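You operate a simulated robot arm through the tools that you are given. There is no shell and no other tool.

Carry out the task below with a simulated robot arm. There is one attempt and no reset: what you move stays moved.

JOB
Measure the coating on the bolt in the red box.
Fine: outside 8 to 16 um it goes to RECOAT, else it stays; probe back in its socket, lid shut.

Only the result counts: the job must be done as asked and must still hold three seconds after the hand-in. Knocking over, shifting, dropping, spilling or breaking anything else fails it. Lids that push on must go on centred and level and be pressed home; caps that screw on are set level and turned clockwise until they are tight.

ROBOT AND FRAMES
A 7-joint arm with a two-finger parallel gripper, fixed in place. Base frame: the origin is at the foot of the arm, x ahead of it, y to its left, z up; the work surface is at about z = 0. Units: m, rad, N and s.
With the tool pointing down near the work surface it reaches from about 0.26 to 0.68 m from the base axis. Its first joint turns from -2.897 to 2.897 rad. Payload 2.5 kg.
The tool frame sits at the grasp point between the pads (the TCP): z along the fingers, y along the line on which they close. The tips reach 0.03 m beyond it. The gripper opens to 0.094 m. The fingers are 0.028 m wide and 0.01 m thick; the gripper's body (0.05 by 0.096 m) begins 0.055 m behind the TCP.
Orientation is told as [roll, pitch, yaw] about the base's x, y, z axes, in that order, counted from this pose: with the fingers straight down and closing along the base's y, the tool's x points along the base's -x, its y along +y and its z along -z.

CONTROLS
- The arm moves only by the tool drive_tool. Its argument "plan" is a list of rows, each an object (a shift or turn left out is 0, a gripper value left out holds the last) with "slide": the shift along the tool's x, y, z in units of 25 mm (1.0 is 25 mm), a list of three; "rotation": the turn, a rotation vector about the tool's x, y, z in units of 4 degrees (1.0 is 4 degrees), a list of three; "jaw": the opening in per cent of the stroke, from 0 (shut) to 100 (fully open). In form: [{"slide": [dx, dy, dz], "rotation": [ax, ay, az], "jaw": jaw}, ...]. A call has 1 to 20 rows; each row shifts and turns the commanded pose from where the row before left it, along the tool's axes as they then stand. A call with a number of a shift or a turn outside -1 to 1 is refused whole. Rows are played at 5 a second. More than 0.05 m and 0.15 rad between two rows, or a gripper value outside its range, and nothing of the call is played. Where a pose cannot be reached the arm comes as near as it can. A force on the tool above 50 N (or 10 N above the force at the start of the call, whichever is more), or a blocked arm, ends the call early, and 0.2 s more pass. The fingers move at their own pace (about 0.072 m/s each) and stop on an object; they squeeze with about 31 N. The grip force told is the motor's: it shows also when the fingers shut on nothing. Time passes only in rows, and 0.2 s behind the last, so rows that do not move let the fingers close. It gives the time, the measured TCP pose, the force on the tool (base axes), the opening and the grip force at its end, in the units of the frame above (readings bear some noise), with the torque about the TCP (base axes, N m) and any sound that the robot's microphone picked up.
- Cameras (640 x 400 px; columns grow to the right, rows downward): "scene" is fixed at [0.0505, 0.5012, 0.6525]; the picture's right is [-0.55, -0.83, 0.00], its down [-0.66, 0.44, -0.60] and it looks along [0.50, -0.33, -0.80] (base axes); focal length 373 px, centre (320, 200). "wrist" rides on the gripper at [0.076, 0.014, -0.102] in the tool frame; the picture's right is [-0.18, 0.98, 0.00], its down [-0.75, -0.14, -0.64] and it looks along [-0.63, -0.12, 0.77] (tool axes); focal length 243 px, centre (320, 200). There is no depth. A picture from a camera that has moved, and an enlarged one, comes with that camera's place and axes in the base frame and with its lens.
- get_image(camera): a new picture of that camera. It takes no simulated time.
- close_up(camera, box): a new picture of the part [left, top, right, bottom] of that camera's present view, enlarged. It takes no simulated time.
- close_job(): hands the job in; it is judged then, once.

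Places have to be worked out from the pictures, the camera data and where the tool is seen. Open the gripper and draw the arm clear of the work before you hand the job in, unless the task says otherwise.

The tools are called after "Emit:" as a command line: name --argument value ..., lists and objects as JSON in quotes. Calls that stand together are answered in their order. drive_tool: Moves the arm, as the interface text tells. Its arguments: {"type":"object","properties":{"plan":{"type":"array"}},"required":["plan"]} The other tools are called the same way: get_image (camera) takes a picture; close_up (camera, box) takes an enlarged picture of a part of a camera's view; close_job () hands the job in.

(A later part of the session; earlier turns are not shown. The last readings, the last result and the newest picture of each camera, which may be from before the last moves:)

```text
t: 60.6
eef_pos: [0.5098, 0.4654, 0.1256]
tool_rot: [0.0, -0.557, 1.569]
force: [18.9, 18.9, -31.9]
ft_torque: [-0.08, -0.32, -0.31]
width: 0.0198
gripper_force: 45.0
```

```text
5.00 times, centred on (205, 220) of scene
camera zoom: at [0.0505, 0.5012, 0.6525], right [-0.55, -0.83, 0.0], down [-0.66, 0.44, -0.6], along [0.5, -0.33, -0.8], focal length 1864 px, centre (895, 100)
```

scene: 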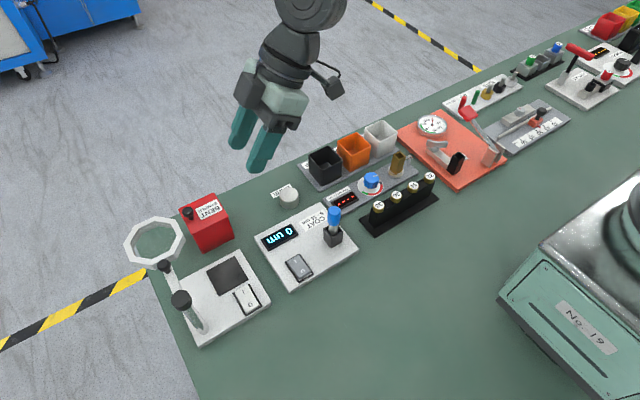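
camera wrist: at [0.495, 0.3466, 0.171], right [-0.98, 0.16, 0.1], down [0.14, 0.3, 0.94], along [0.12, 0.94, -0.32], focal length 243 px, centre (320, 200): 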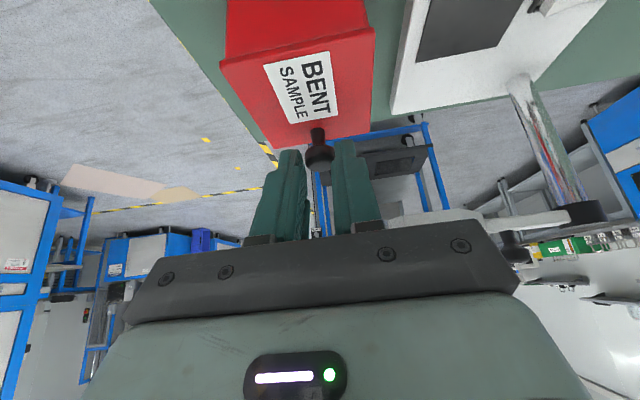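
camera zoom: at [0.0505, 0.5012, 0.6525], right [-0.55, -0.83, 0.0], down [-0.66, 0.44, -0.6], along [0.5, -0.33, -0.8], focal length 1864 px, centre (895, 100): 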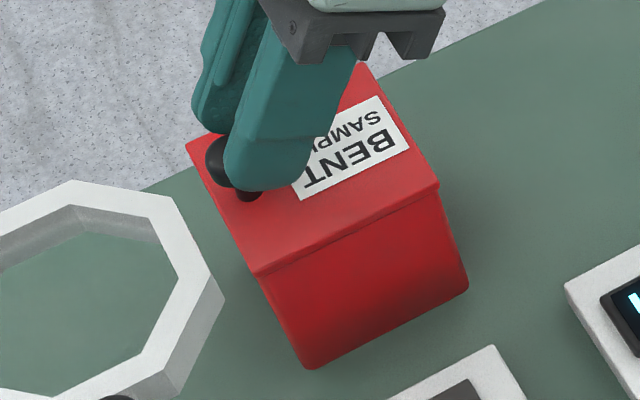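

Neither lid nor box moved (only the fingers slipped on the head). I open, re-seat the fingers a bit deeper on the knob, and grip again to test other directions gently.

Emit:
drive_tool --plan '[{"jaw": 45}, {}, {"slide": [-0.03, -0.03, 0.32]}, {"slide": [0, 0, 0.32]}, {}, {"jaw": 5}, {}, {}, {}]'

Emit:
close_up --camera "wrist" --box '[200, 0, 400, 180]'

```text
t: 62.6
eef_pos: [0.5099, 0.4743, 0.1137]
tool_rot: [-0.001, -0.558, 1.572]
force: [5.3, 6.5, -3.6]
ft_torque: [-0.07, -0.08, -0.02]
width: 0.0196
gripper_force: 45.1
```

```text
2.22 times, centred on (300, 90) of wrist
camera zoom: at [0.4951, 0.3562, 0.1592], right [-0.98, 0.16, 0.1], down [0.14, 0.3, 0.94], along [0.12, 0.94, -0.32], focal length 539 px, centre (364, 444)
```

zoom: 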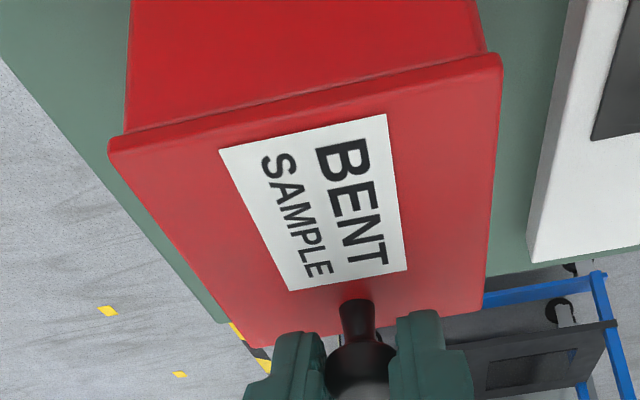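

Gripped again. I test a gentle 4 mm pull in +y (away from the arm) and read the force.

Emit:
drive_tool --plan '[{"slide": [-0.07, 0, 0.042]}, {"slide": [-0.07, 0, 0.042]}, {}]'

Emit:
close_up --camera "scene" --box '[175, 180, 235, 260]'

```text
t: 63.4
eef_pos: [0.5111, 0.4799, 0.1136]
tool_rot: [0.001, -0.558, 1.572]
force: [-2.3, -0.6, 5.3]
ft_torque: [-0.54, 0.14, -0.05]
width: 0.0197
gripper_force: 45.0
```

```text
5.00 times, centred on (205, 220) of scene
camera zoom: at [0.0505, 0.5012, 0.6525], right [-0.55, -0.83, 0.0], down [-0.66, 0.44, -0.6], along [0.5, -0.33, -0.8], focal length 1864 px, centre (895, 100)
```

zoom: 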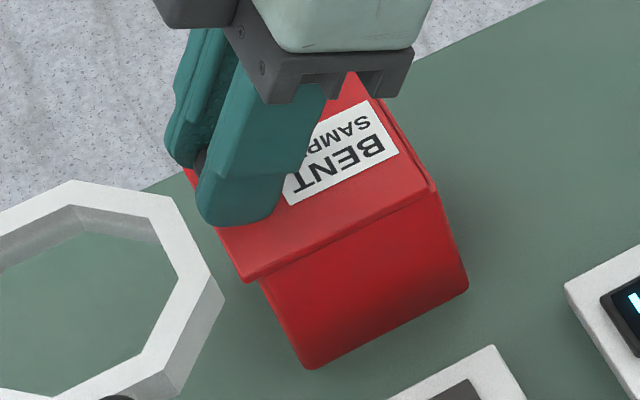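

The lid slid about 5 mm in +y with almost no force: it is a sliding lid. I keep sliding it in +y, tilting the tool further as I go to stay in reach.

Emit:
drive_tool --plan '[{"slide": [-0.113, 0, 0.114], "rotation": [0, -1, 0]}, {"slide": [-0.105, 0, 0.121], "rotation": [0, -1, 0]}, {"slide": [-0.096, 0, 0.128], "rotation": [0, -1, 0]}, {"slide": [-0.087, 0, 0.134], "rotation": [0, -1, 0]}, {}]'

Emit:
close_up --camera "scene" --box '[140, 160, 260, 260]'

```text
t: 64.6
eef_pos: [0.5104, 0.4941, 0.1105]
tool_rot: [0.0, -0.835, 1.571]
force: [0.6, -2.0, -1.2]
ft_torque: [-0.32, -0.05, 0.07]
width: 0.0197
gripper_force: 44.8
```

```text
4.00 times, centred on (200, 210) of scene
camera zoom: at [0.0505, 0.5012, 0.6525], right [-0.55, -0.83, 0.0], down [-0.66, 0.44, -0.6], along [0.5, -0.33, -0.8], focal length 1491 px, centre (800, 160)
```

zoom: 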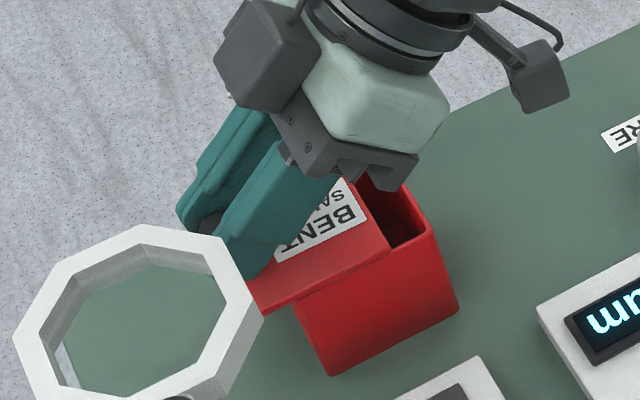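

Sliding smoothly with tiny forces, about 2.5 cm open. I continue another 2.5 cm.

Emit:
drive_tool --plan '[{"slide": [-0.134, 0, 0.149]}, {"slide": [-0.134, 0, 0.149]}, {"slide": [-0.134, 0, 0.149]}, {"slide": [-0.134, 0, 0.149]}, {}]'

Emit:
close_up --camera "scene" --box '[140, 160, 260, 260]'

Emit:
get_image --camera "wrist"

```text
t: 65.8
eef_pos: [0.5095, 0.5134, 0.1096]
tool_rot: [0.001, -0.838, 1.572]
force: [-1.1, -1.2, -7.1]
ft_torque: [-0.13, -0.01, 0.05]
width: 0.0196
gripper_force: 45.1
```

```text
4.00 times, centred on (200, 210) of scene
camera zoom: at [0.0505, 0.5012, 0.6525], right [-0.55, -0.83, 0.0], down [-0.66, 0.44, -0.6], along [0.5, -0.33, -0.8], focal length 1491 px, centre (800, 160)
```

zoom: 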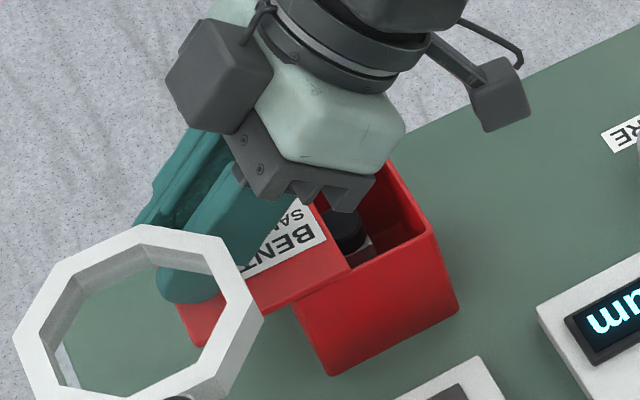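

```text
taken
camera wrist: at [0.4954, 0.3874, 0.1203], right [-0.98, 0.12, 0.14], down [0.14, 0.03, 0.99], along [0.12, 0.99, -0.04], focal length 243 px, centre (320, 200)
```

wrist: 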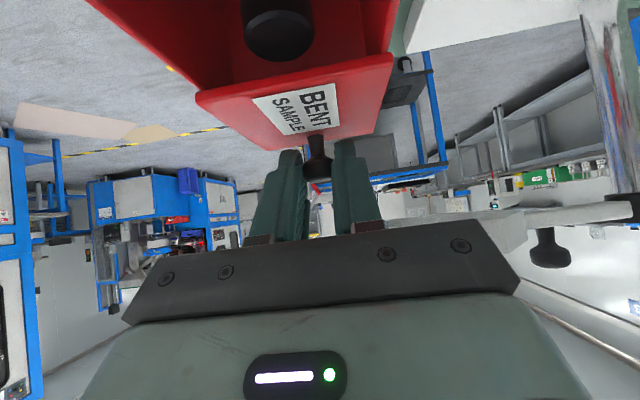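

A dark round bolt head is visible in the box centre. I slide another 1.5 cm to open fully, watching the force.

Emit:
drive_tool --plan '[{"slide": [-0.134, 0, 0.149]}, {"slide": [-0.134, 0, 0.149]}, {"slide": [-0.134, 0, 0.149]}, {}]'

Emit:
close_up --camera "scene" --box '[140, 160, 260, 260]'

```text
t: 66.8
eef_pos: [0.5104, 0.5313, 0.1082]
tool_rot: [0.001, -0.837, 1.57]
force: [-4.2, -0.5, -6.8]
ft_torque: [-1.12, 0.0, 0.09]
width: 0.0194
gripper_force: 45.2
```

```text
4.00 times, centred on (200, 210) of scene
camera zoom: at [0.0505, 0.5012, 0.6525], right [-0.55, -0.83, 0.0], down [-0.66, 0.44, -0.6], along [0.5, -0.33, -0.8], focal length 1491 px, centre (800, 160)
```

zoom: 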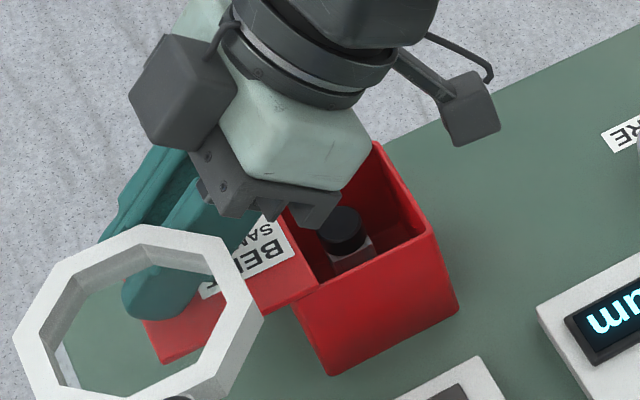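

The lid is now about 6 cm open. There's some torque on the grip, so I ease the jaw open here and check that the lid stays put.

Emit:
drive_tool --plan '[{"jaw": 30}, {}, {"jaw": 45}, {}]'

Emit:
close_up --camera "scene" --box '[140, 160, 260, 260]'

Emit:
get_image --camera "wrist"

```text
t: 67.8
eef_pos: [0.5112, 0.5303, 0.1093]
tool_rot: [-0.002, -0.836, 1.57]
force: [4.0, -2.9, -0.1]
ft_torque: [0.1, 0.03, 0.13]
width: 0.0401
gripper_force: 0.0
```

```text
4.00 times, centred on (200, 210) of scene
camera zoom: at [0.0505, 0.5012, 0.6525], right [-0.55, -0.83, 0.0], down [-0.66, 0.44, -0.6], along [0.5, -0.33, -0.8], focal length 1491 px, centre (800, 160)
```

zoom: 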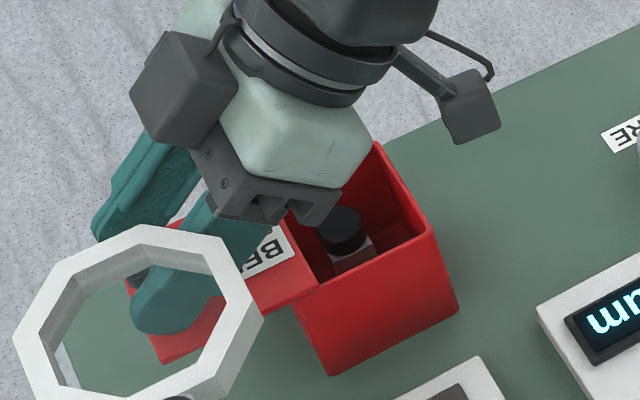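

```text
taken
camera wrist: at [0.4963, 0.4021, 0.1205], right [-0.98, 0.12, 0.14], down [0.14, 0.03, 0.99], along [0.12, 0.99, -0.04], focal length 243 px, centre (320, 200)
```

wrist: 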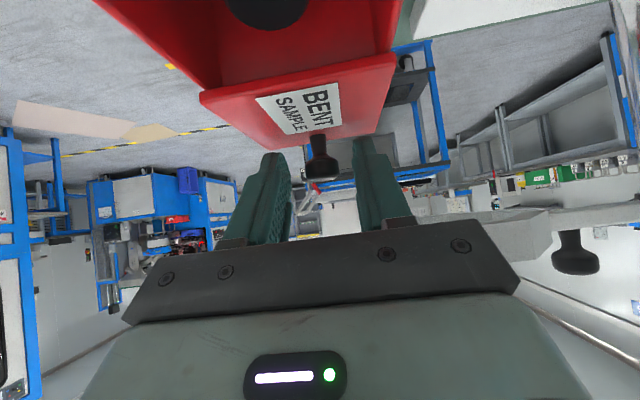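

The lid stays level, but the 4 N side force suggests the near finger is touching the lens ring. I narrow the jaw a little and back straight out along the tool axis.

Emit:
drive_tool --plan '[{"jaw": 30}, {}, {"slide": [0, 0, -0.4]}, {"slide": [0, 0, -0.6]}, {"slide": [0, 0, -0.8]}, {"slide": [0, 0, -1]}, {"slide": [0, 0, -1]}, {}]'

Emit:
close_up --camera "scene" --box '[120, 160, 280, 280]'

```text
t: 69.6
eef_pos: [0.51, 0.4592, 0.1753]
tool_rot: [0.0, -0.836, 1.571]
force: [0.1, 0.5, -0.2]
ft_torque: [-0.01, -0.03, -0.01]
width: 0.0282
gripper_force: 0.0
```

```text
3.33 times, centred on (200, 220) of scene
camera zoom: at [0.0505, 0.5012, 0.6525], right [-0.55, -0.83, 0.0], down [-0.66, 0.44, -0.6], along [0.5, -0.33, -0.8], focal length 1242 px, centre (720, 133)
```

zoom: 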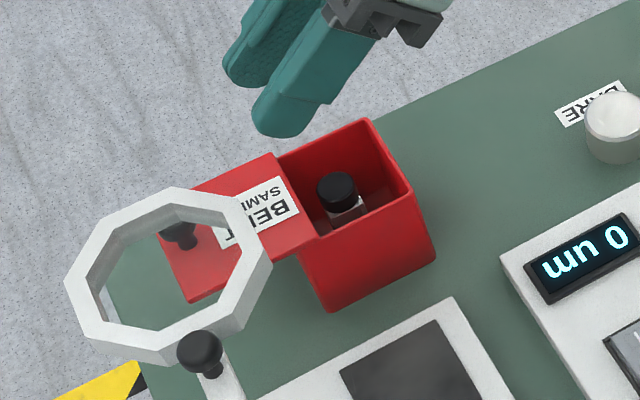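

Ring and lid are undisturbed. I zoom in on the bolt in the box.

Emit:
close_up --camera "scene" --box '[180, 185, 235, 240]'

Emit:
get_image --camera "wrist"

```text
7.27 times, centred on (208, 212) of scene
camera zoom: at [0.0505, 0.5012, 0.6525], right [-0.55, -0.83, 0.0], down [-0.66, 0.44, -0.6], along [0.5, -0.33, -0.8], focal length 2711 px, centre (1138, 109)
```

zoom: 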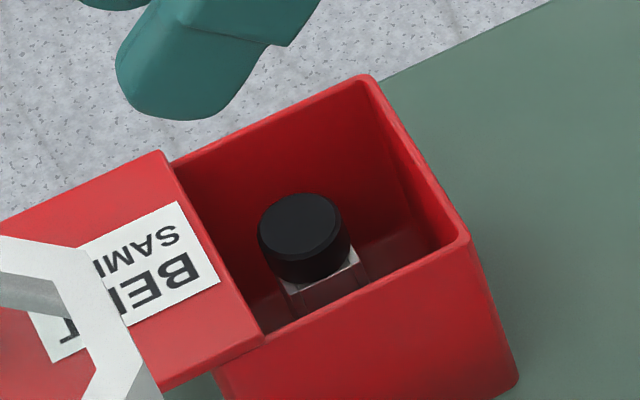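

```text
taken
camera wrist: at [0.4948, 0.3315, 0.1861], right [-0.98, 0.12, 0.14], down [0.14, 0.03, 0.99], along [0.12, 0.99, -0.04], focal length 243 px, centre (320, 200)
```

wrist: 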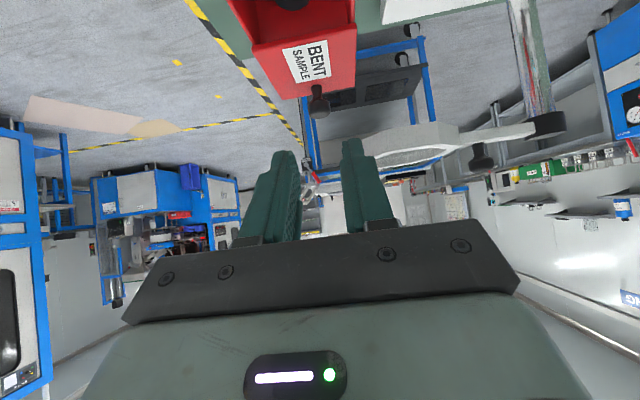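

The bolt's black head sits on a small square holder in the box centre. I back off toward the base, and reduce the tilt to look at it from above.

Emit:
drive_tool --plan '[{"slide": [0, 0.6, -1]}, {"slide": [0, 0.6, -1]}, {"slide": [0, 0.6, -1]}, {"slide": [0, 0.6, -0.5]}, {"rotation": [0, 1, 0]}, {"rotation": [0, 1, 0]}, {"rotation": [0, 1, 0]}, {"rotation": [0, 1, 0]}, {"rotation": [0, 1, 0]}, {"rotation": [0, 1, 0]}, {"rotation": [0, 1, 0]}, {"rotation": [0, 1, 0]}, {"rotation": [0, 1, 0]}, {"rotation": [0, 1, 0]}, {"rotation": [0, 1, 0]}, {"rotation": [0, 1, 0]}, {"jaw": 100}, {}]'

Emit:
get_image --camera "wrist"

```text
t: 73.4
eef_pos: [0.4508, 0.3936, 0.2319]
tool_rot: [-0.001, 0.0, 1.57]
force: [-0.6, -1.1, -0.3]
ft_torque: [0.0, 0.02, -0.02]
width: 0.0941
gripper_force: 0.0
```

```text
taken
camera wrist: at [0.4361, 0.318, 0.3336], right [-0.98, 0.18, 0.0], down [0.14, 0.75, 0.64], along [0.12, 0.63, -0.77], focal length 243 px, centre (320, 200)
```

wrist: 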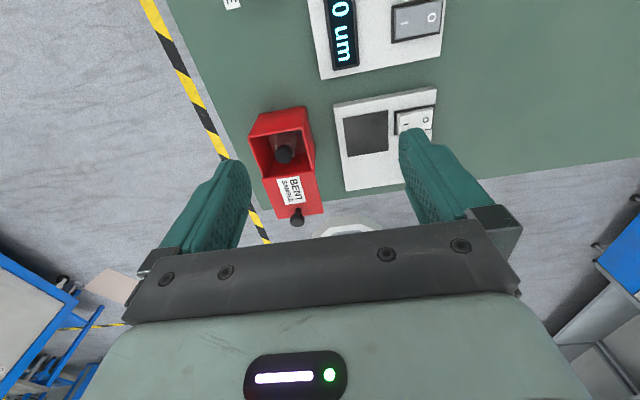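

Emit:
close_up --camera "wrist" --box '[235, 95, 335, 175]'

Emit:
close_up --camera "scene" --box '[255, 185, 365, 295]'

```text
5.00 times, centred on (285, 135) of wrist
camera zoom: at [0.4361, 0.318, 0.3336], right [-0.98, 0.18, 0.0], down [0.14, 0.75, 0.64], along [0.12, 0.63, -0.77], focal length 1213 px, centre (495, 525)
```

zoom: 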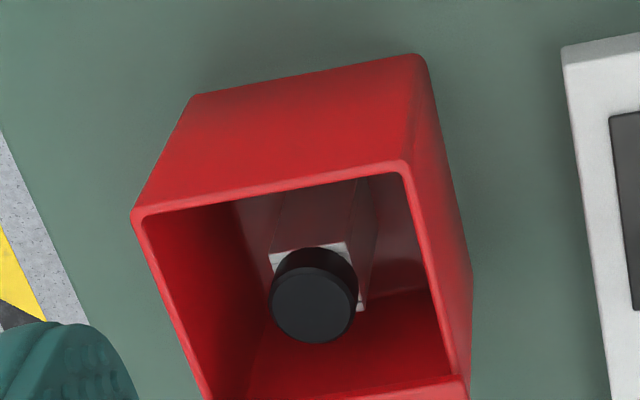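

```text
3.64 times, centred on (310, 240) of scene
camera zoom: at [0.0505, 0.5012, 0.6525], right [-0.55, -0.83, 0.0], down [-0.66, 0.44, -0.6], along [0.5, -0.33, -0.8], focal length 1355 px, centre (356, 54)
```

zoom: 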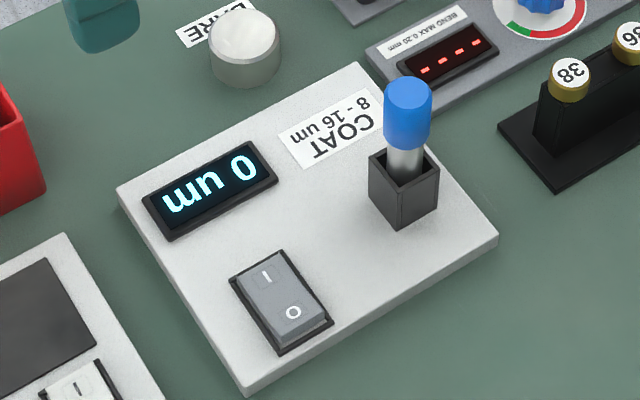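

Head top is at about (0.511, 0.4615, z 0.062). Next I fly over the gauge to locate the probe precisely with the wrist camera.

Emit:
drive_tool --plan '[{"slide": [1, 0.45, -0.1]}, {"slide": [1, 0.45, -0.1]}, {"slide": [1, 0.45, -0.1]}, {"slide": [1, 0.45, -0.1]}, {"slide": [1, 0.45, -0.1]}, {"slide": [1, 0.45, -0.1]}, {"slide": [0.95, 0.5, -0.1]}, {}]'

Emit:
get_image --camera "wrist"

Emit:
close_up --camera "wrist" --box '[240, 60, 400, 180]'

Emit:
close_up --camera "scene" --box '[305, 185, 365, 255]'

```text
t: 75.2
eef_pos: [0.3697, 0.2214, 0.2489]
tool_rot: [0.001, -0.001, 1.57]
force: [0.2, -0.4, -0.5]
ft_torque: [0.04, 0.0, 0.04]
width: 0.094
gripper_force: 0.1
```

```text
taken
camera wrist: at [0.3554, 0.1446, 0.3493], right [-0.98, 0.18, 0.0], down [0.14, 0.75, 0.64], along [0.12, 0.63, -0.77], focal length 243 px, centre (320, 200)
```

wrist: 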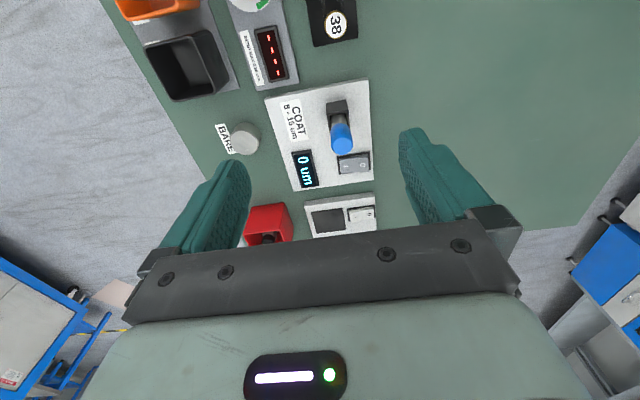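

```text
3.33 times, centred on (320, 120) of wrist
camera zoom: at [0.3554, 0.1446, 0.3493], right [-0.98, 0.18, 0.0], down [0.14, 0.75, 0.64], along [0.12, 0.63, -0.77], focal length 809 px, centre (320, 467)
```

zoom: 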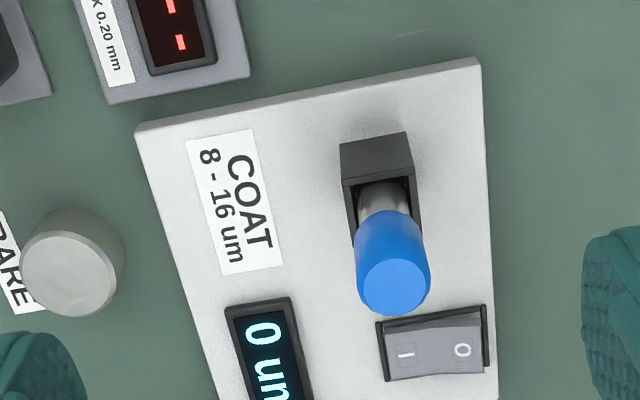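

```text
5.71 times, centred on (335, 220) of scene
camera zoom: at [0.0505, 0.5012, 0.6525], right [-0.55, -0.83, 0.0], down [-0.66, 0.44, -0.6], along [0.5, -0.33, -0.8], focal length 2130 px, centre (234, 86)
```

zoom: 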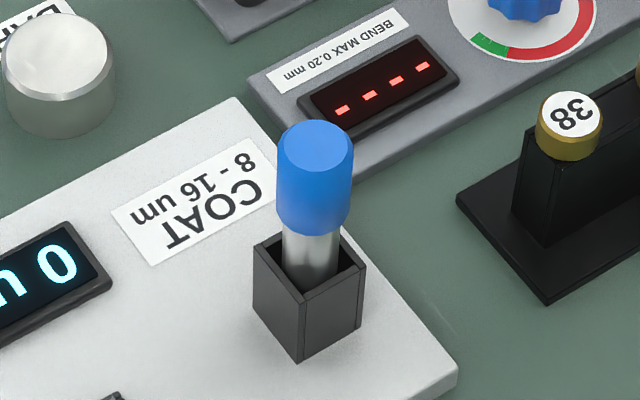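

Probe axis is about (0.354, 0.270): blue cap from z≈0.073 to 0.111, 23 mm wide; the BARE disc top is at about (0.495, 0.286, 0.021). I tilt 32° (so the probe stays vertical yet the bolt is in reach) and go to a standoff.

Emit:
drive_tool --plan '[{"rotation": [0, -1, 0], "jaw": 50}, {"rotation": [0, -1, 0]}, {"rotation": [0, -1, 0]}, {"rotation": [0, -1, 0]}, {"rotation": [0, -1, 0]}, {"rotation": [0, -1, 0]}, {"rotation": [0, -1, 0]}, {"rotation": [0, -1, 0]}, {"slide": [0.56, 0.21, 0.893]}, {"slide": [0.56, 0.21, 0.893]}, {"slide": [0.56, 0.21, 0.893]}, {}]'

Emit:
get_image --camera "wrist"

Emit:
get_image --camera "scene"

```text
t: 77.8
eef_pos: [0.3535, 0.2206, 0.1714]
tool_rot: [0.0, -0.557, 1.571]
force: [-0.1, -0.6, -0.3]
ft_torque: [-0.02, 0.02, 0.0]
width: 0.0471
gripper_force: 0.1
```

```text
taken
camera wrist: at [0.3384, 0.1012, 0.2163], right [-0.98, 0.16, 0.1], down [0.14, 0.3, 0.94], along [0.12, 0.94, -0.32], focal length 243 px, centre (320, 200)
```

wrist: 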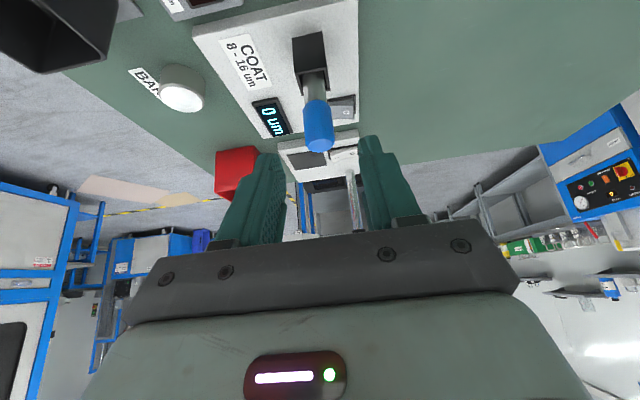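

```text
taken
```

scene: 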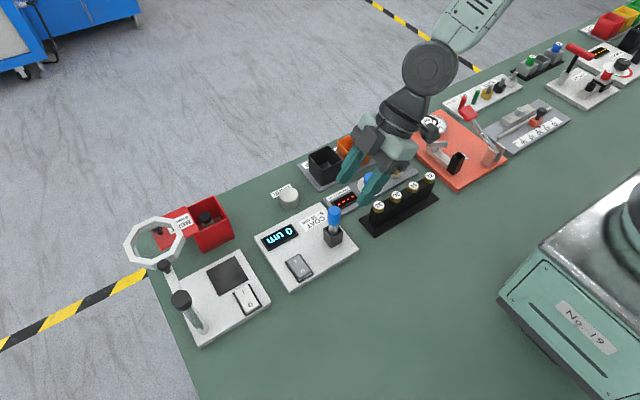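

The cap is centred between the fingers. I advance 9 cm along the tool axis to straddle the cap.

Emit:
drive_tool --plan '[{"slide": [0, -0.03, 0.8]}, {"slide": [0, -0.03, 0.8]}, {"slide": [0, 0, 0.8]}, {"slide": [0, 0, 0.7]}, {"slide": [0, 0, 0.5]}, {}]'

Emit:
get_image --camera "wrist"

Emit:
close_up --camera "scene" --box '[290, 170, 390, 260]'

```text
t: 79.2
eef_pos: [0.3565, 0.2683, 0.0941]
tool_rot: [-0.001, -0.559, 1.572]
force: [0.1, 0.3, -0.6]
ft_torque: [0.02, 0.0, -0.02]
width: 0.0471
gripper_force: 0.1
```

```text
taken
camera wrist: at [0.3416, 0.1492, 0.1395], right [-0.98, 0.16, 0.1], down [0.14, 0.3, 0.94], along [0.12, 0.94, -0.32], focal length 243 px, centre (320, 200)
```

wrist: 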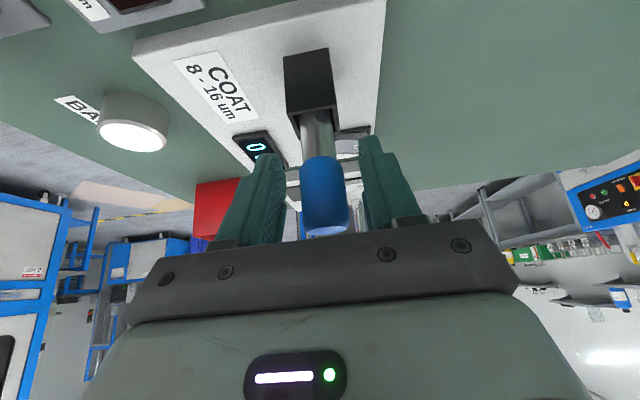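

```text
4.44 times, centred on (340, 215) of scene
camera zoom: at [0.0505, 0.5012, 0.6525], right [-0.55, -0.83, 0.0], down [-0.66, 0.44, -0.6], along [0.5, -0.33, -0.8], focal length 1656 px, centre (231, 133)
```

zoom: 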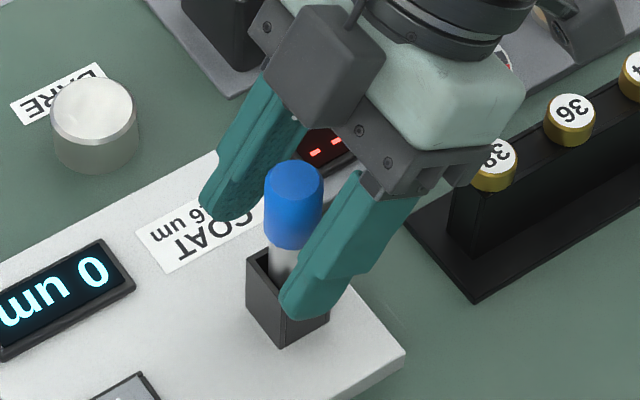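

Well straddled. I close on the probe cap.

Emit:
drive_tool --plan '[{"jaw": 15}, {}, {}, {}]'

Emit:
close_up --camera "scene" --box '[290, 170, 390, 260]'

```text
t: 80.2
eef_pos: [0.3569, 0.2675, 0.0935]
tool_rot: [0.002, -0.56, 1.57]
force: [-1.3, 0.5, -0.8]
ft_torque: [0.07, 0.01, 0.0]
width: 0.0271
gripper_force: 30.9
```

```text
4.44 times, centred on (340, 215) of scene
camera zoom: at [0.0505, 0.5012, 0.6525], right [-0.55, -0.83, 0.0], down [-0.66, 0.44, -0.6], along [0.5, -0.33, -0.8], focal length 1656 px, centre (231, 133)
```

zoom: 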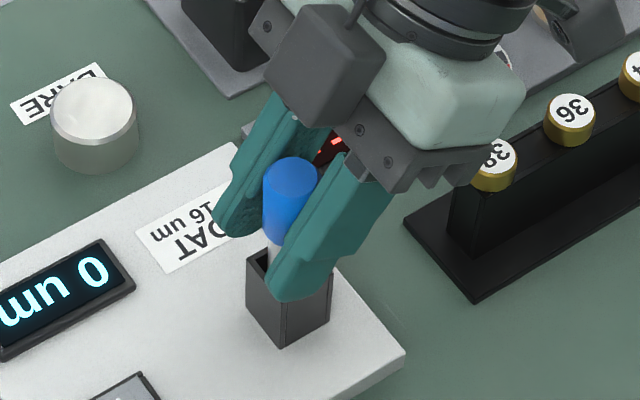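

Gripped at 27 mm with 31 N. I lift straight up out of the socket.

Emit:
drive_tool --plan '[{"slide": [-0.106, 0, -0.17]}, {"slide": [-0.212, 0, -0.339]}, {"slide": [-0.424, 0, -0.678]}, {"slide": [-0.424, 0, -0.678]}, {"slide": [-0.424, 0, -0.678]}, {"slide": [-0.424, 0, -0.678]}, {}]'

Emit:
get_image --camera "scene"

Emit:
close_up --camera "scene" --box '[250, 120, 390, 290]'

Emit:
get_image --camera "wrist"

```text
t: 81.8
eef_pos: [0.3569, 0.268, 0.1899]
tool_rot: [-0.002, -0.558, 1.571]
force: [-0.3, 0.0, -0.4]
ft_torque: [0.0, 0.0, 0.02]
width: 0.0267
gripper_force: 31.2
```

```text
taken
```

scene: 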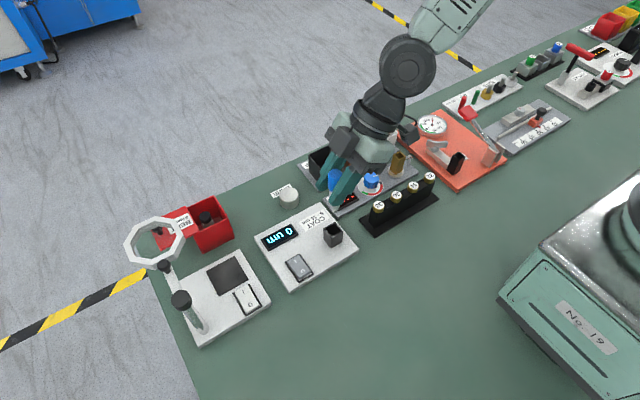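

```text
2.35 times, centred on (320, 205) of scene
camera zoom: at [0.0505, 0.5012, 0.6525], right [-0.55, -0.83, 0.0], down [-0.66, 0.44, -0.6], along [0.5, -0.33, -0.8], focal length 877 px, centre (320, 188)
```

zoom: 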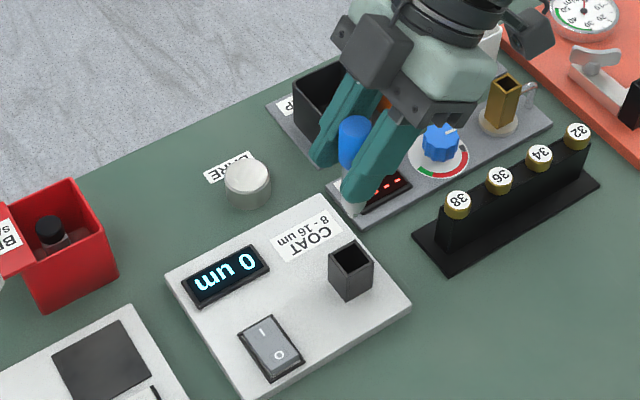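

```text
taken
camera wrist: at [0.3423, 0.1487, 0.2357], right [-0.98, 0.16, 0.1], down [0.14, 0.3, 0.94], along [0.12, 0.94, -0.32], focal length 243 px, centre (320, 200)
```

wrist: 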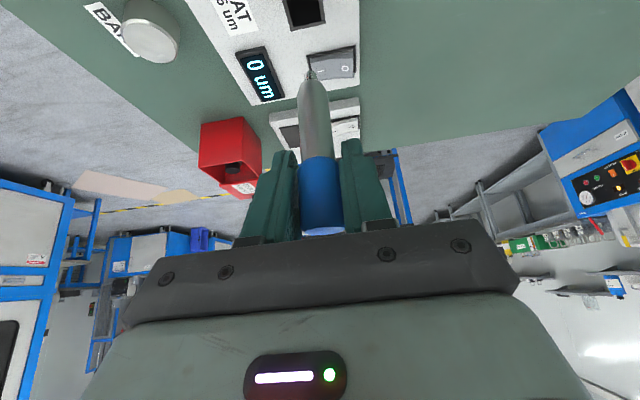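

The probe is out, pointed tip about 84 mm below the TCP. I carry it over the BARE disc for a zero check.

Emit:
drive_tool --plan '[{"slide": [-0.09, -0.927, 0.057]}, {"slide": [-0.09, -0.927, 0.057]}, {"slide": [-0.09, -0.927, 0.057]}, {"slide": [-0.09, -0.927, 0.057]}, {"slide": [-0.09, -0.927, 0.057]}, {"slide": [-0.09, -0.927, 0.057]}, {"slide": [0.318, 0, 0.509]}, {"slide": [0.318, 0, 0.509]}, {"slide": [0.318, 0, 0.509]}, {"slide": [0.318, 0, 0.509]}, {}]'

Emit:
get_image --camera "scene"

Emit:
close_up --camera "scene" --box '[240, 150, 340, 250]'

Emit:
get_image --camera "wrist"

```text
t: 84.2
eef_pos: [0.4947, 0.281, 0.1294]
tool_rot: [0.001, -0.558, 1.573]
force: [-1.1, 0.1, -0.3]
ft_torque: [-0.01, -0.02, 0.01]
width: 0.0272
gripper_force: 31.0
```

```text
taken
```

scene: 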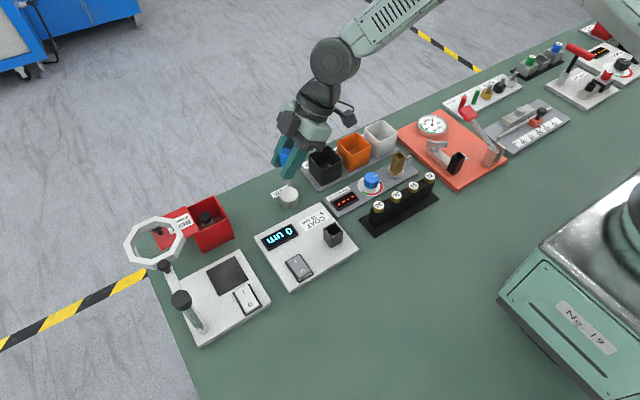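

```text
4.00 times, centred on (290, 200) of scene
camera zoom: at [0.0505, 0.5012, 0.6525], right [-0.55, -0.83, 0.0], down [-0.66, 0.44, -0.6], along [0.5, -0.33, -0.8], focal length 1491 px, centre (440, 200)
```

zoom: 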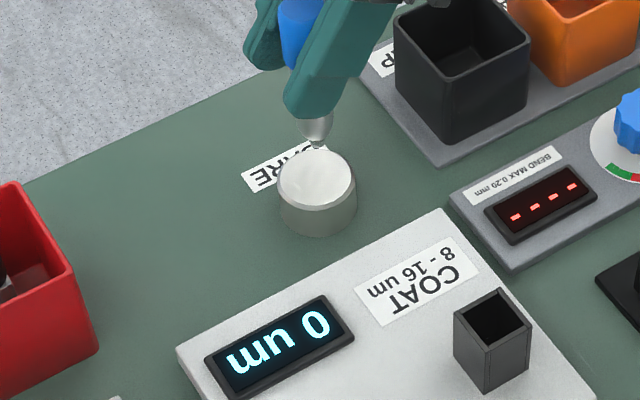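

```text
taken
camera wrist: at [0.481, 0.1629, 0.1748], right [-0.98, 0.16, 0.1], down [0.14, 0.3, 0.94], along [0.12, 0.94, -0.32], focal length 243 px, centre (320, 200)
```

wrist: 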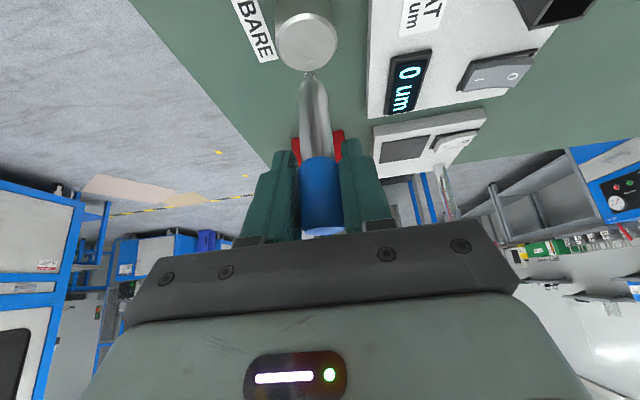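

The tip is right above the disc centre with about 2 cm to go. I lower slowly and watch force and display.

Emit:
drive_tool --plan '[{"slide": [0.127, 0, 0.203]}, {"slide": [0.127, 0, 0.203]}, {"slide": [0.106, 0, 0.17]}, {}]'

Emit:
close_up --camera "scene" --box '[240, 150, 340, 250]'

```text
t: 85.2
eef_pos: [0.4951, 0.2833, 0.1121]
tool_rot: [0.002, -0.558, 1.571]
force: [0.7, 0.1, -1.0]
ft_torque: [0.0, 0.03, 0.0]
width: 0.0269
gripper_force: 31.0
```

```text
4.00 times, centred on (290, 200) of scene
camera zoom: at [0.0505, 0.5012, 0.6525], right [-0.55, -0.83, 0.0], down [-0.66, 0.44, -0.6], along [0.5, -0.33, -0.8], focal length 1491 px, centre (440, 200)
```

zoom: 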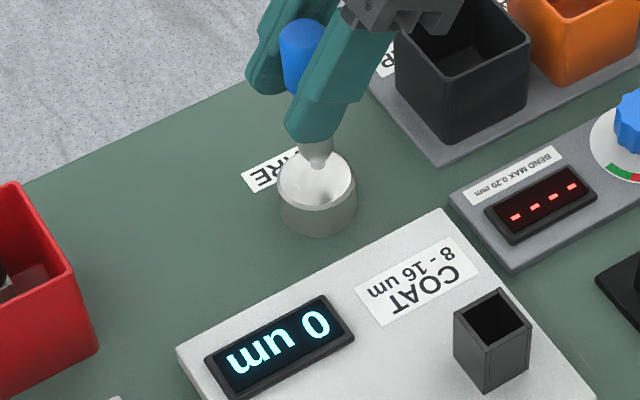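

Emit:
drive_tool --plan '[{"slide": [0.053, 0, 0.085]}, {"slide": [0.042, 0, 0.068]}, {}]'

Emit:
close_up --camera "scene" --box '[240, 150, 340, 250]'

```text
t: 86.0
eef_pos: [0.4967, 0.2822, 0.1091]
tool_rot: [0.001, -0.557, 1.57]
force: [0.6, 0.2, 0.6]
ft_torque: [0.02, -0.02, 0.0]
width: 0.027
gripper_force: 31.3
```

```text
4.00 times, centred on (290, 200) of scene
camera zoom: at [0.0505, 0.5012, 0.6525], right [-0.55, -0.83, 0.0], down [-0.66, 0.44, -0.6], along [0.5, -0.33, -0.8], focal length 1491 px, centre (440, 200)
```

zoom: 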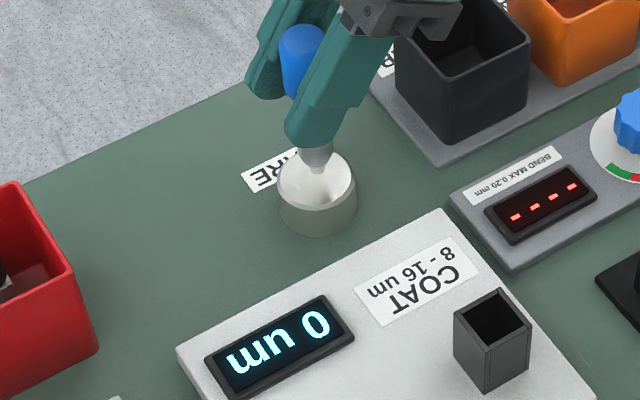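

No contact yet and the display is still 0. I lower in 2 mm steps.

Emit:
drive_tool --plan '[{"slide": [0.042, 0, 0.068]}, {}]'

Emit:
drive_tool --plan '[{"slide": [0.042, 0, 0.068]}, {}]'

Emit:
close_up --camera "scene" --box '[240, 150, 340, 250]'

```text
t: 86.6
eef_pos: [0.4964, 0.2821, 0.1061]
tool_rot: [-0.001, -0.559, 1.571]
force: [0.0, 0.1, -1.3]
ft_torque: [-0.01, 0.01, 0.0]
width: 0.0271
gripper_force: 30.5
```

```text
t: 87.2
eef_pos: [0.4947, 0.2839, 0.1023]
tool_rot: [0.0, -0.559, 1.57]
force: [-0.1, 0.0, -1.6]
ft_torque: [-0.01, -0.01, 0.02]
width: 0.027
gripper_force: 31.1
```

```text
4.00 times, centred on (290, 200) of scene
camera zoom: at [0.0505, 0.5012, 0.6525], right [-0.55, -0.83, 0.0], down [-0.66, 0.44, -0.6], along [0.5, -0.33, -0.8], focal length 1491 px, centre (440, 200)
```

zoom: 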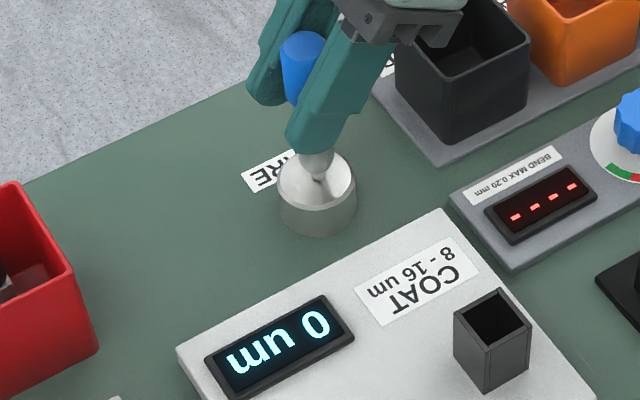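

Emit:
drive_tool --plan '[{"slide": [0.042, 0, 0.068]}, {}]'

Emit:
drive_tool --plan '[{"slide": [0.042, 0, 0.068]}, {}]'

Emit:
close_up --camera "scene" --box '[240, 150, 340, 250]'

```text
t: 87.8
eef_pos: [0.4964, 0.2826, 0.1022]
tool_rot: [0.0, -0.559, 1.57]
force: [-1.5, -0.6, 0.1]
ft_torque: [-0.02, 0.03, -0.01]
width: 0.0267
gripper_force: 31.7
```

```text
t: 88.4
eef_pos: [0.4976, 0.2842, 0.1011]
tool_rot: [-0.002, -0.559, 1.572]
force: [-0.6, -2.6, 20.0]
ft_torque: [-0.19, -0.01, -0.01]
width: 0.027
gripper_force: 31.0
```

```text
4.00 times, centred on (290, 200) of scene
camera zoom: at [0.0505, 0.5012, 0.6525], right [-0.55, -0.83, 0.0], down [-0.66, 0.44, -0.6], along [0.5, -0.33, -0.8], focal length 1491 px, centre (440, 200)
```

zoom: 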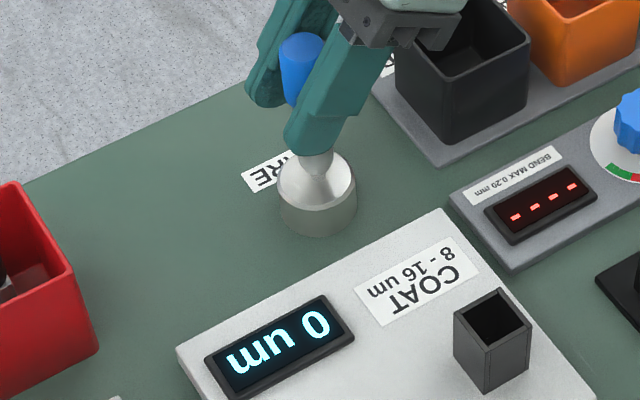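

Contact with about 20 N; display reads 0 um on BARE. I hold for a second and look again before leaving.

Emit:
drive_tool --plan '[{}, {}, {}, {}, {}]'

Emit:
close_up --camera "scene" --box '[240, 150, 340, 250]'

```text
t: 89.6
eef_pos: [0.4949, 0.283, 0.0994]
tool_rot: [0.002, -0.56, 1.572]
force: [0.3, 4.6, 16.9]
ft_torque: [0.35, -0.01, -0.03]
width: 0.0271
gripper_force: 30.9
```

```text
4.00 times, centred on (290, 200) of scene
camera zoom: at [0.0505, 0.5012, 0.6525], right [-0.55, -0.83, 0.0], down [-0.66, 0.44, -0.6], along [0.5, -0.33, -0.8], focal length 1491 px, centre (440, 200)
```

zoom: 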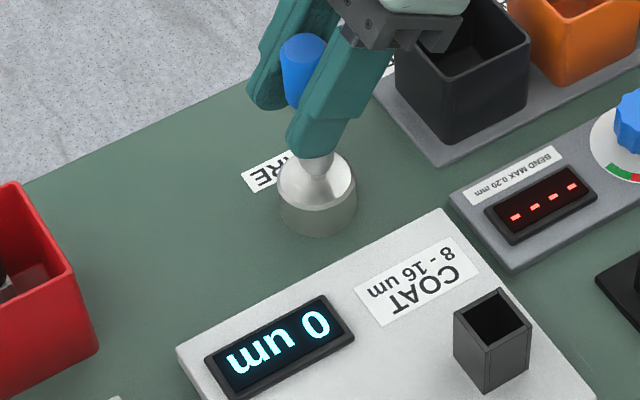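

BARE reads 0 um with firm contact, so the zero is good. I lift and carry the probe above the bolt head.

Emit:
drive_tool --plan '[{"slide": [-0.212, 0, -0.339]}, {"slide": [-0.424, 0, -0.678]}, {"slide": [-0.424, 0, -0.678]}, {"slide": [-0.424, 0, -0.678]}, {"slide": [-0.424, 0, -0.678]}, {"slide": [-0.857, -0.094, 0.536]}, {"slide": [-0.857, -0.094, 0.536]}, {"slide": [-0.857, -0.094, 0.536]}, {"slide": [-0.857, -0.094, 0.536]}, {"slide": [-0.857, -0.094, 0.536]}, {"slide": [-0.857, -0.094, 0.536]}, {"slide": [-0.857, -0.094, 0.536]}, {}]'

Emit:
close_up --camera "scene" --box '[160, 120, 280, 250]'

Emit:
get_image --camera "wrist"

```text
t: 92.4
eef_pos: [0.5121, 0.4591, 0.1893]
tool_rot: [0.0, -0.559, 1.571]
force: [1.1, 0.9, -0.7]
ft_torque: [0.0, 0.0, 0.01]
width: 0.027
gripper_force: 30.4
```

```text
3.08 times, centred on (220, 185) of scene
camera zoom: at [0.0505, 0.5012, 0.6525], right [-0.55, -0.83, 0.0], down [-0.66, 0.44, -0.6], along [0.5, -0.33, -0.8], focal length 1147 px, centre (628, 246)
```

zoom: 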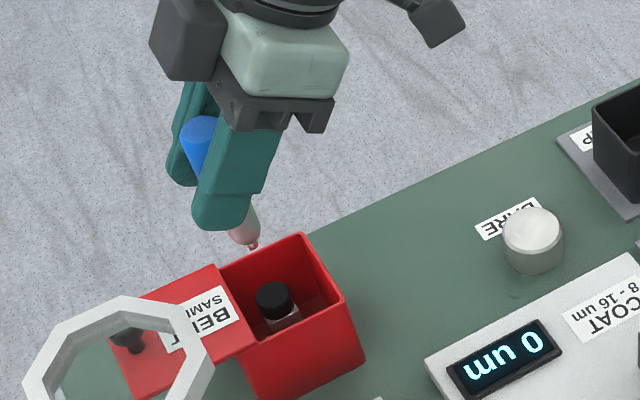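

```text
taken
camera wrist: at [0.4977, 0.3406, 0.235], right [-0.98, 0.16, 0.1], down [0.14, 0.3, 0.94], along [0.12, 0.94, -0.32], focal length 243 px, centre (320, 200)
```

wrist: 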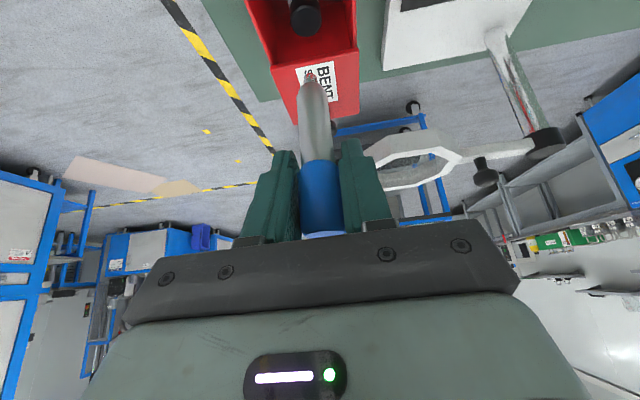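

The probe is vertical and its tip is above the bolt head. I lower to just above contact.

Emit:
drive_tool --plan '[{"slide": [0.212, 0, 0.339]}, {"slide": [0.212, 0, 0.339]}, {"slide": [0.212, 0, 0.339]}, {"slide": [0.212, 0, 0.339]}, {}]'

Emit:
close_up --camera "scene" --box '[170, 150, 290, 260]'

```text
t: 93.6
eef_pos: [0.5125, 0.4599, 0.1484]
tool_rot: [0.002, -0.557, 1.571]
force: [0.5, 0.3, -0.5]
ft_torque: [-0.02, 0.01, 0.0]
width: 0.0273
gripper_force: 30.8
```

```text
3.64 times, centred on (230, 205) of scene
camera zoom: at [0.0505, 0.5012, 0.6525], right [-0.55, -0.83, 0.0], down [-0.66, 0.44, -0.6], along [0.5, -0.33, -0.8], focal length 1355 px, centre (647, 182)
```

zoom: 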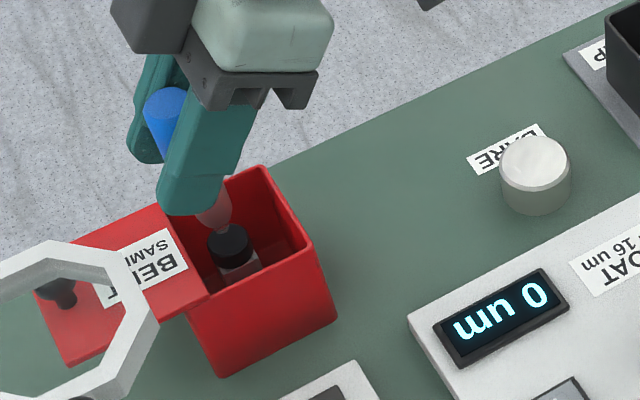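

Emit:
drive_tool --plan '[{"slide": [0.042, 0, 0.068]}, {"slide": [0.042, 0, 0.068]}, {}]'

Emit:
drive_tool --plan '[{"slide": [0.042, 0, 0.068]}, {}]'

Emit:
close_up --camera "scene" --box '[170, 150, 290, 260]'

```text
t: 94.4
eef_pos: [0.5129, 0.4603, 0.146]
tool_rot: [0.0, -0.559, 1.572]
force: [0.1, -0.8, -0.5]
ft_torque: [0.02, -0.01, 0.01]
width: 0.027
gripper_force: 31.3
```

```text
t: 95.0
eef_pos: [0.5106, 0.461, 0.1435]
tool_rot: [0.0, -0.557, 1.572]
force: [-0.8, 0.0, -0.7]
ft_torque: [0.04, 0.01, 0.02]
width: 0.0269
gripper_force: 30.7
```

```text
3.64 times, centred on (230, 205) of scene
camera zoom: at [0.0505, 0.5012, 0.6525], right [-0.55, -0.83, 0.0], down [-0.66, 0.44, -0.6], along [0.5, -0.33, -0.8], focal length 1355 px, centre (647, 182)
```

zoom: 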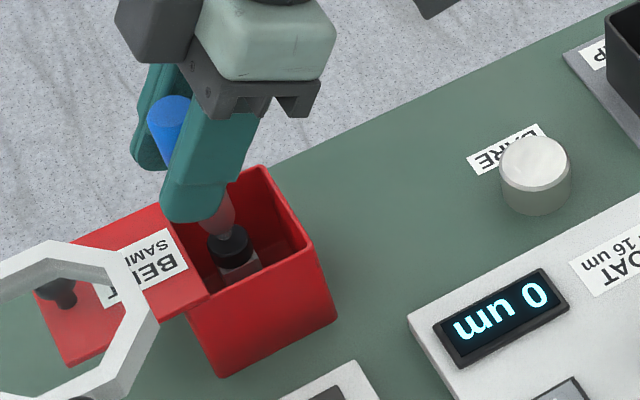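

No contact yet; I continue down in 2 mm steps.

Emit:
drive_tool --plan '[{"slide": [0.042, 0, 0.068]}, {}]'

Emit:
close_up --camera "scene" --box '[170, 150, 290, 260]'

```text
t: 95.6
eef_pos: [0.5132, 0.4592, 0.1406]
tool_rot: [0.0, -0.558, 1.571]
force: [-0.8, -0.7, -1.7]
ft_torque: [0.0, -0.03, 0.02]
width: 0.027
gripper_force: 31.0
```

```text
3.64 times, centred on (230, 205) of scene
camera zoom: at [0.0505, 0.5012, 0.6525], right [-0.55, -0.83, 0.0], down [-0.66, 0.44, -0.6], along [0.5, -0.33, -0.8], focal length 1355 px, centre (647, 182)
```

zoom: 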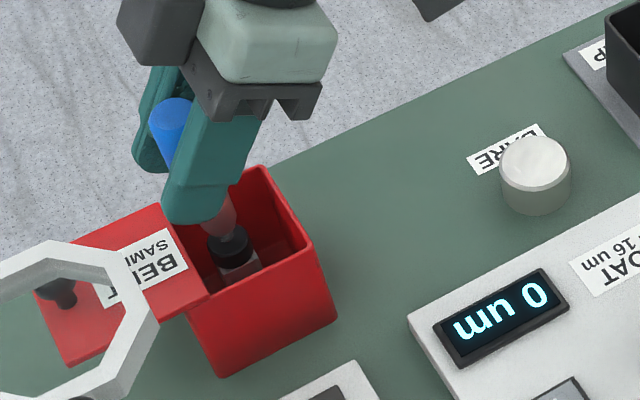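

Emit:
drive_tool --plan '[{"slide": [0.032, 0, 0.051]}, {}]'

Emit:
close_up --camera "scene" --box '[170, 150, 290, 260]'

```text
t: 96.2
eef_pos: [0.5122, 0.4609, 0.1399]
tool_rot: [-0.002, -0.561, 1.571]
force: [-0.1, -1.3, 4.7]
ft_torque: [-0.08, 0.01, 0.02]
width: 0.027
gripper_force: 31.1
```

```text
3.64 times, centred on (230, 205) of scene
camera zoom: at [0.0505, 0.5012, 0.6525], right [-0.55, -0.83, 0.0], down [-0.66, 0.44, -0.6], along [0.5, -0.33, -0.8], focal length 1355 px, centre (647, 182)
```

zoom: 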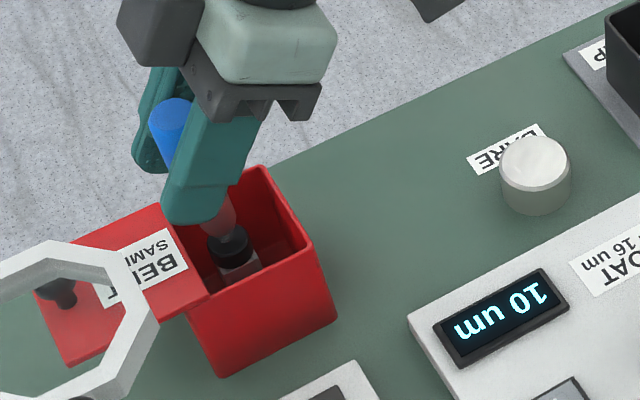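

Contact with about 5 N and the display changed. I zoom in on it, and hold with slightly more pressure for a stable reading.

Emit:
close_up --camera "scene" --box '[255, 220, 305, 255]'

Emit:
drive_tool --plan '[{"slide": [0.011, 0, 0.017]}, {}, {}, {}, {}]'

Emit:
close_up --camera "scene" --box '[255, 220, 305, 255]'

```text
11.43 times, centred on (280, 238) of scene
camera zoom: at [0.0505, 0.5012, 0.6525], right [-0.55, -0.83, 0.0], down [-0.66, 0.44, -0.6], along [0.5, -0.33, -0.8], focal length 4260 px, centre (777, -229)
```

zoom: 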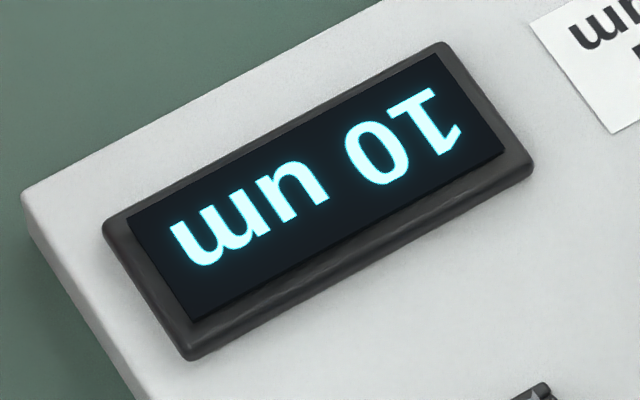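

```text
t: 97.4
eef_pos: [0.513, 0.4596, 0.1402]
tool_rot: [-0.002, -0.562, 1.572]
force: [0.7, 0.5, 9.6]
ft_torque: [0.06, -0.05, 0.02]
width: 0.027
gripper_force: 31.5
```

```text
11.43 times, centred on (280, 238) of scene
camera zoom: at [0.0505, 0.5012, 0.6525], right [-0.55, -0.83, 0.0], down [-0.66, 0.44, -0.6], along [0.5, -0.33, -0.8], focal length 4260 px, centre (777, -229)
```

zoom: 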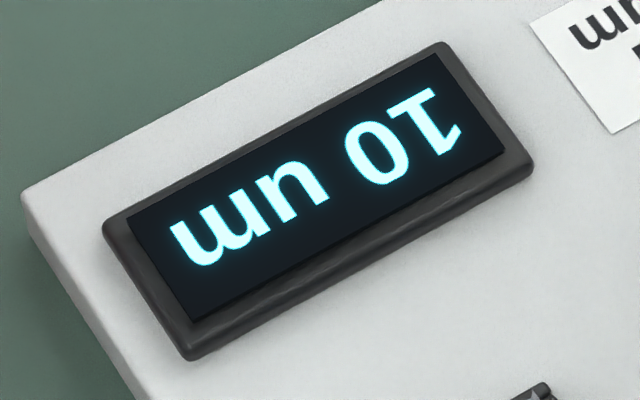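

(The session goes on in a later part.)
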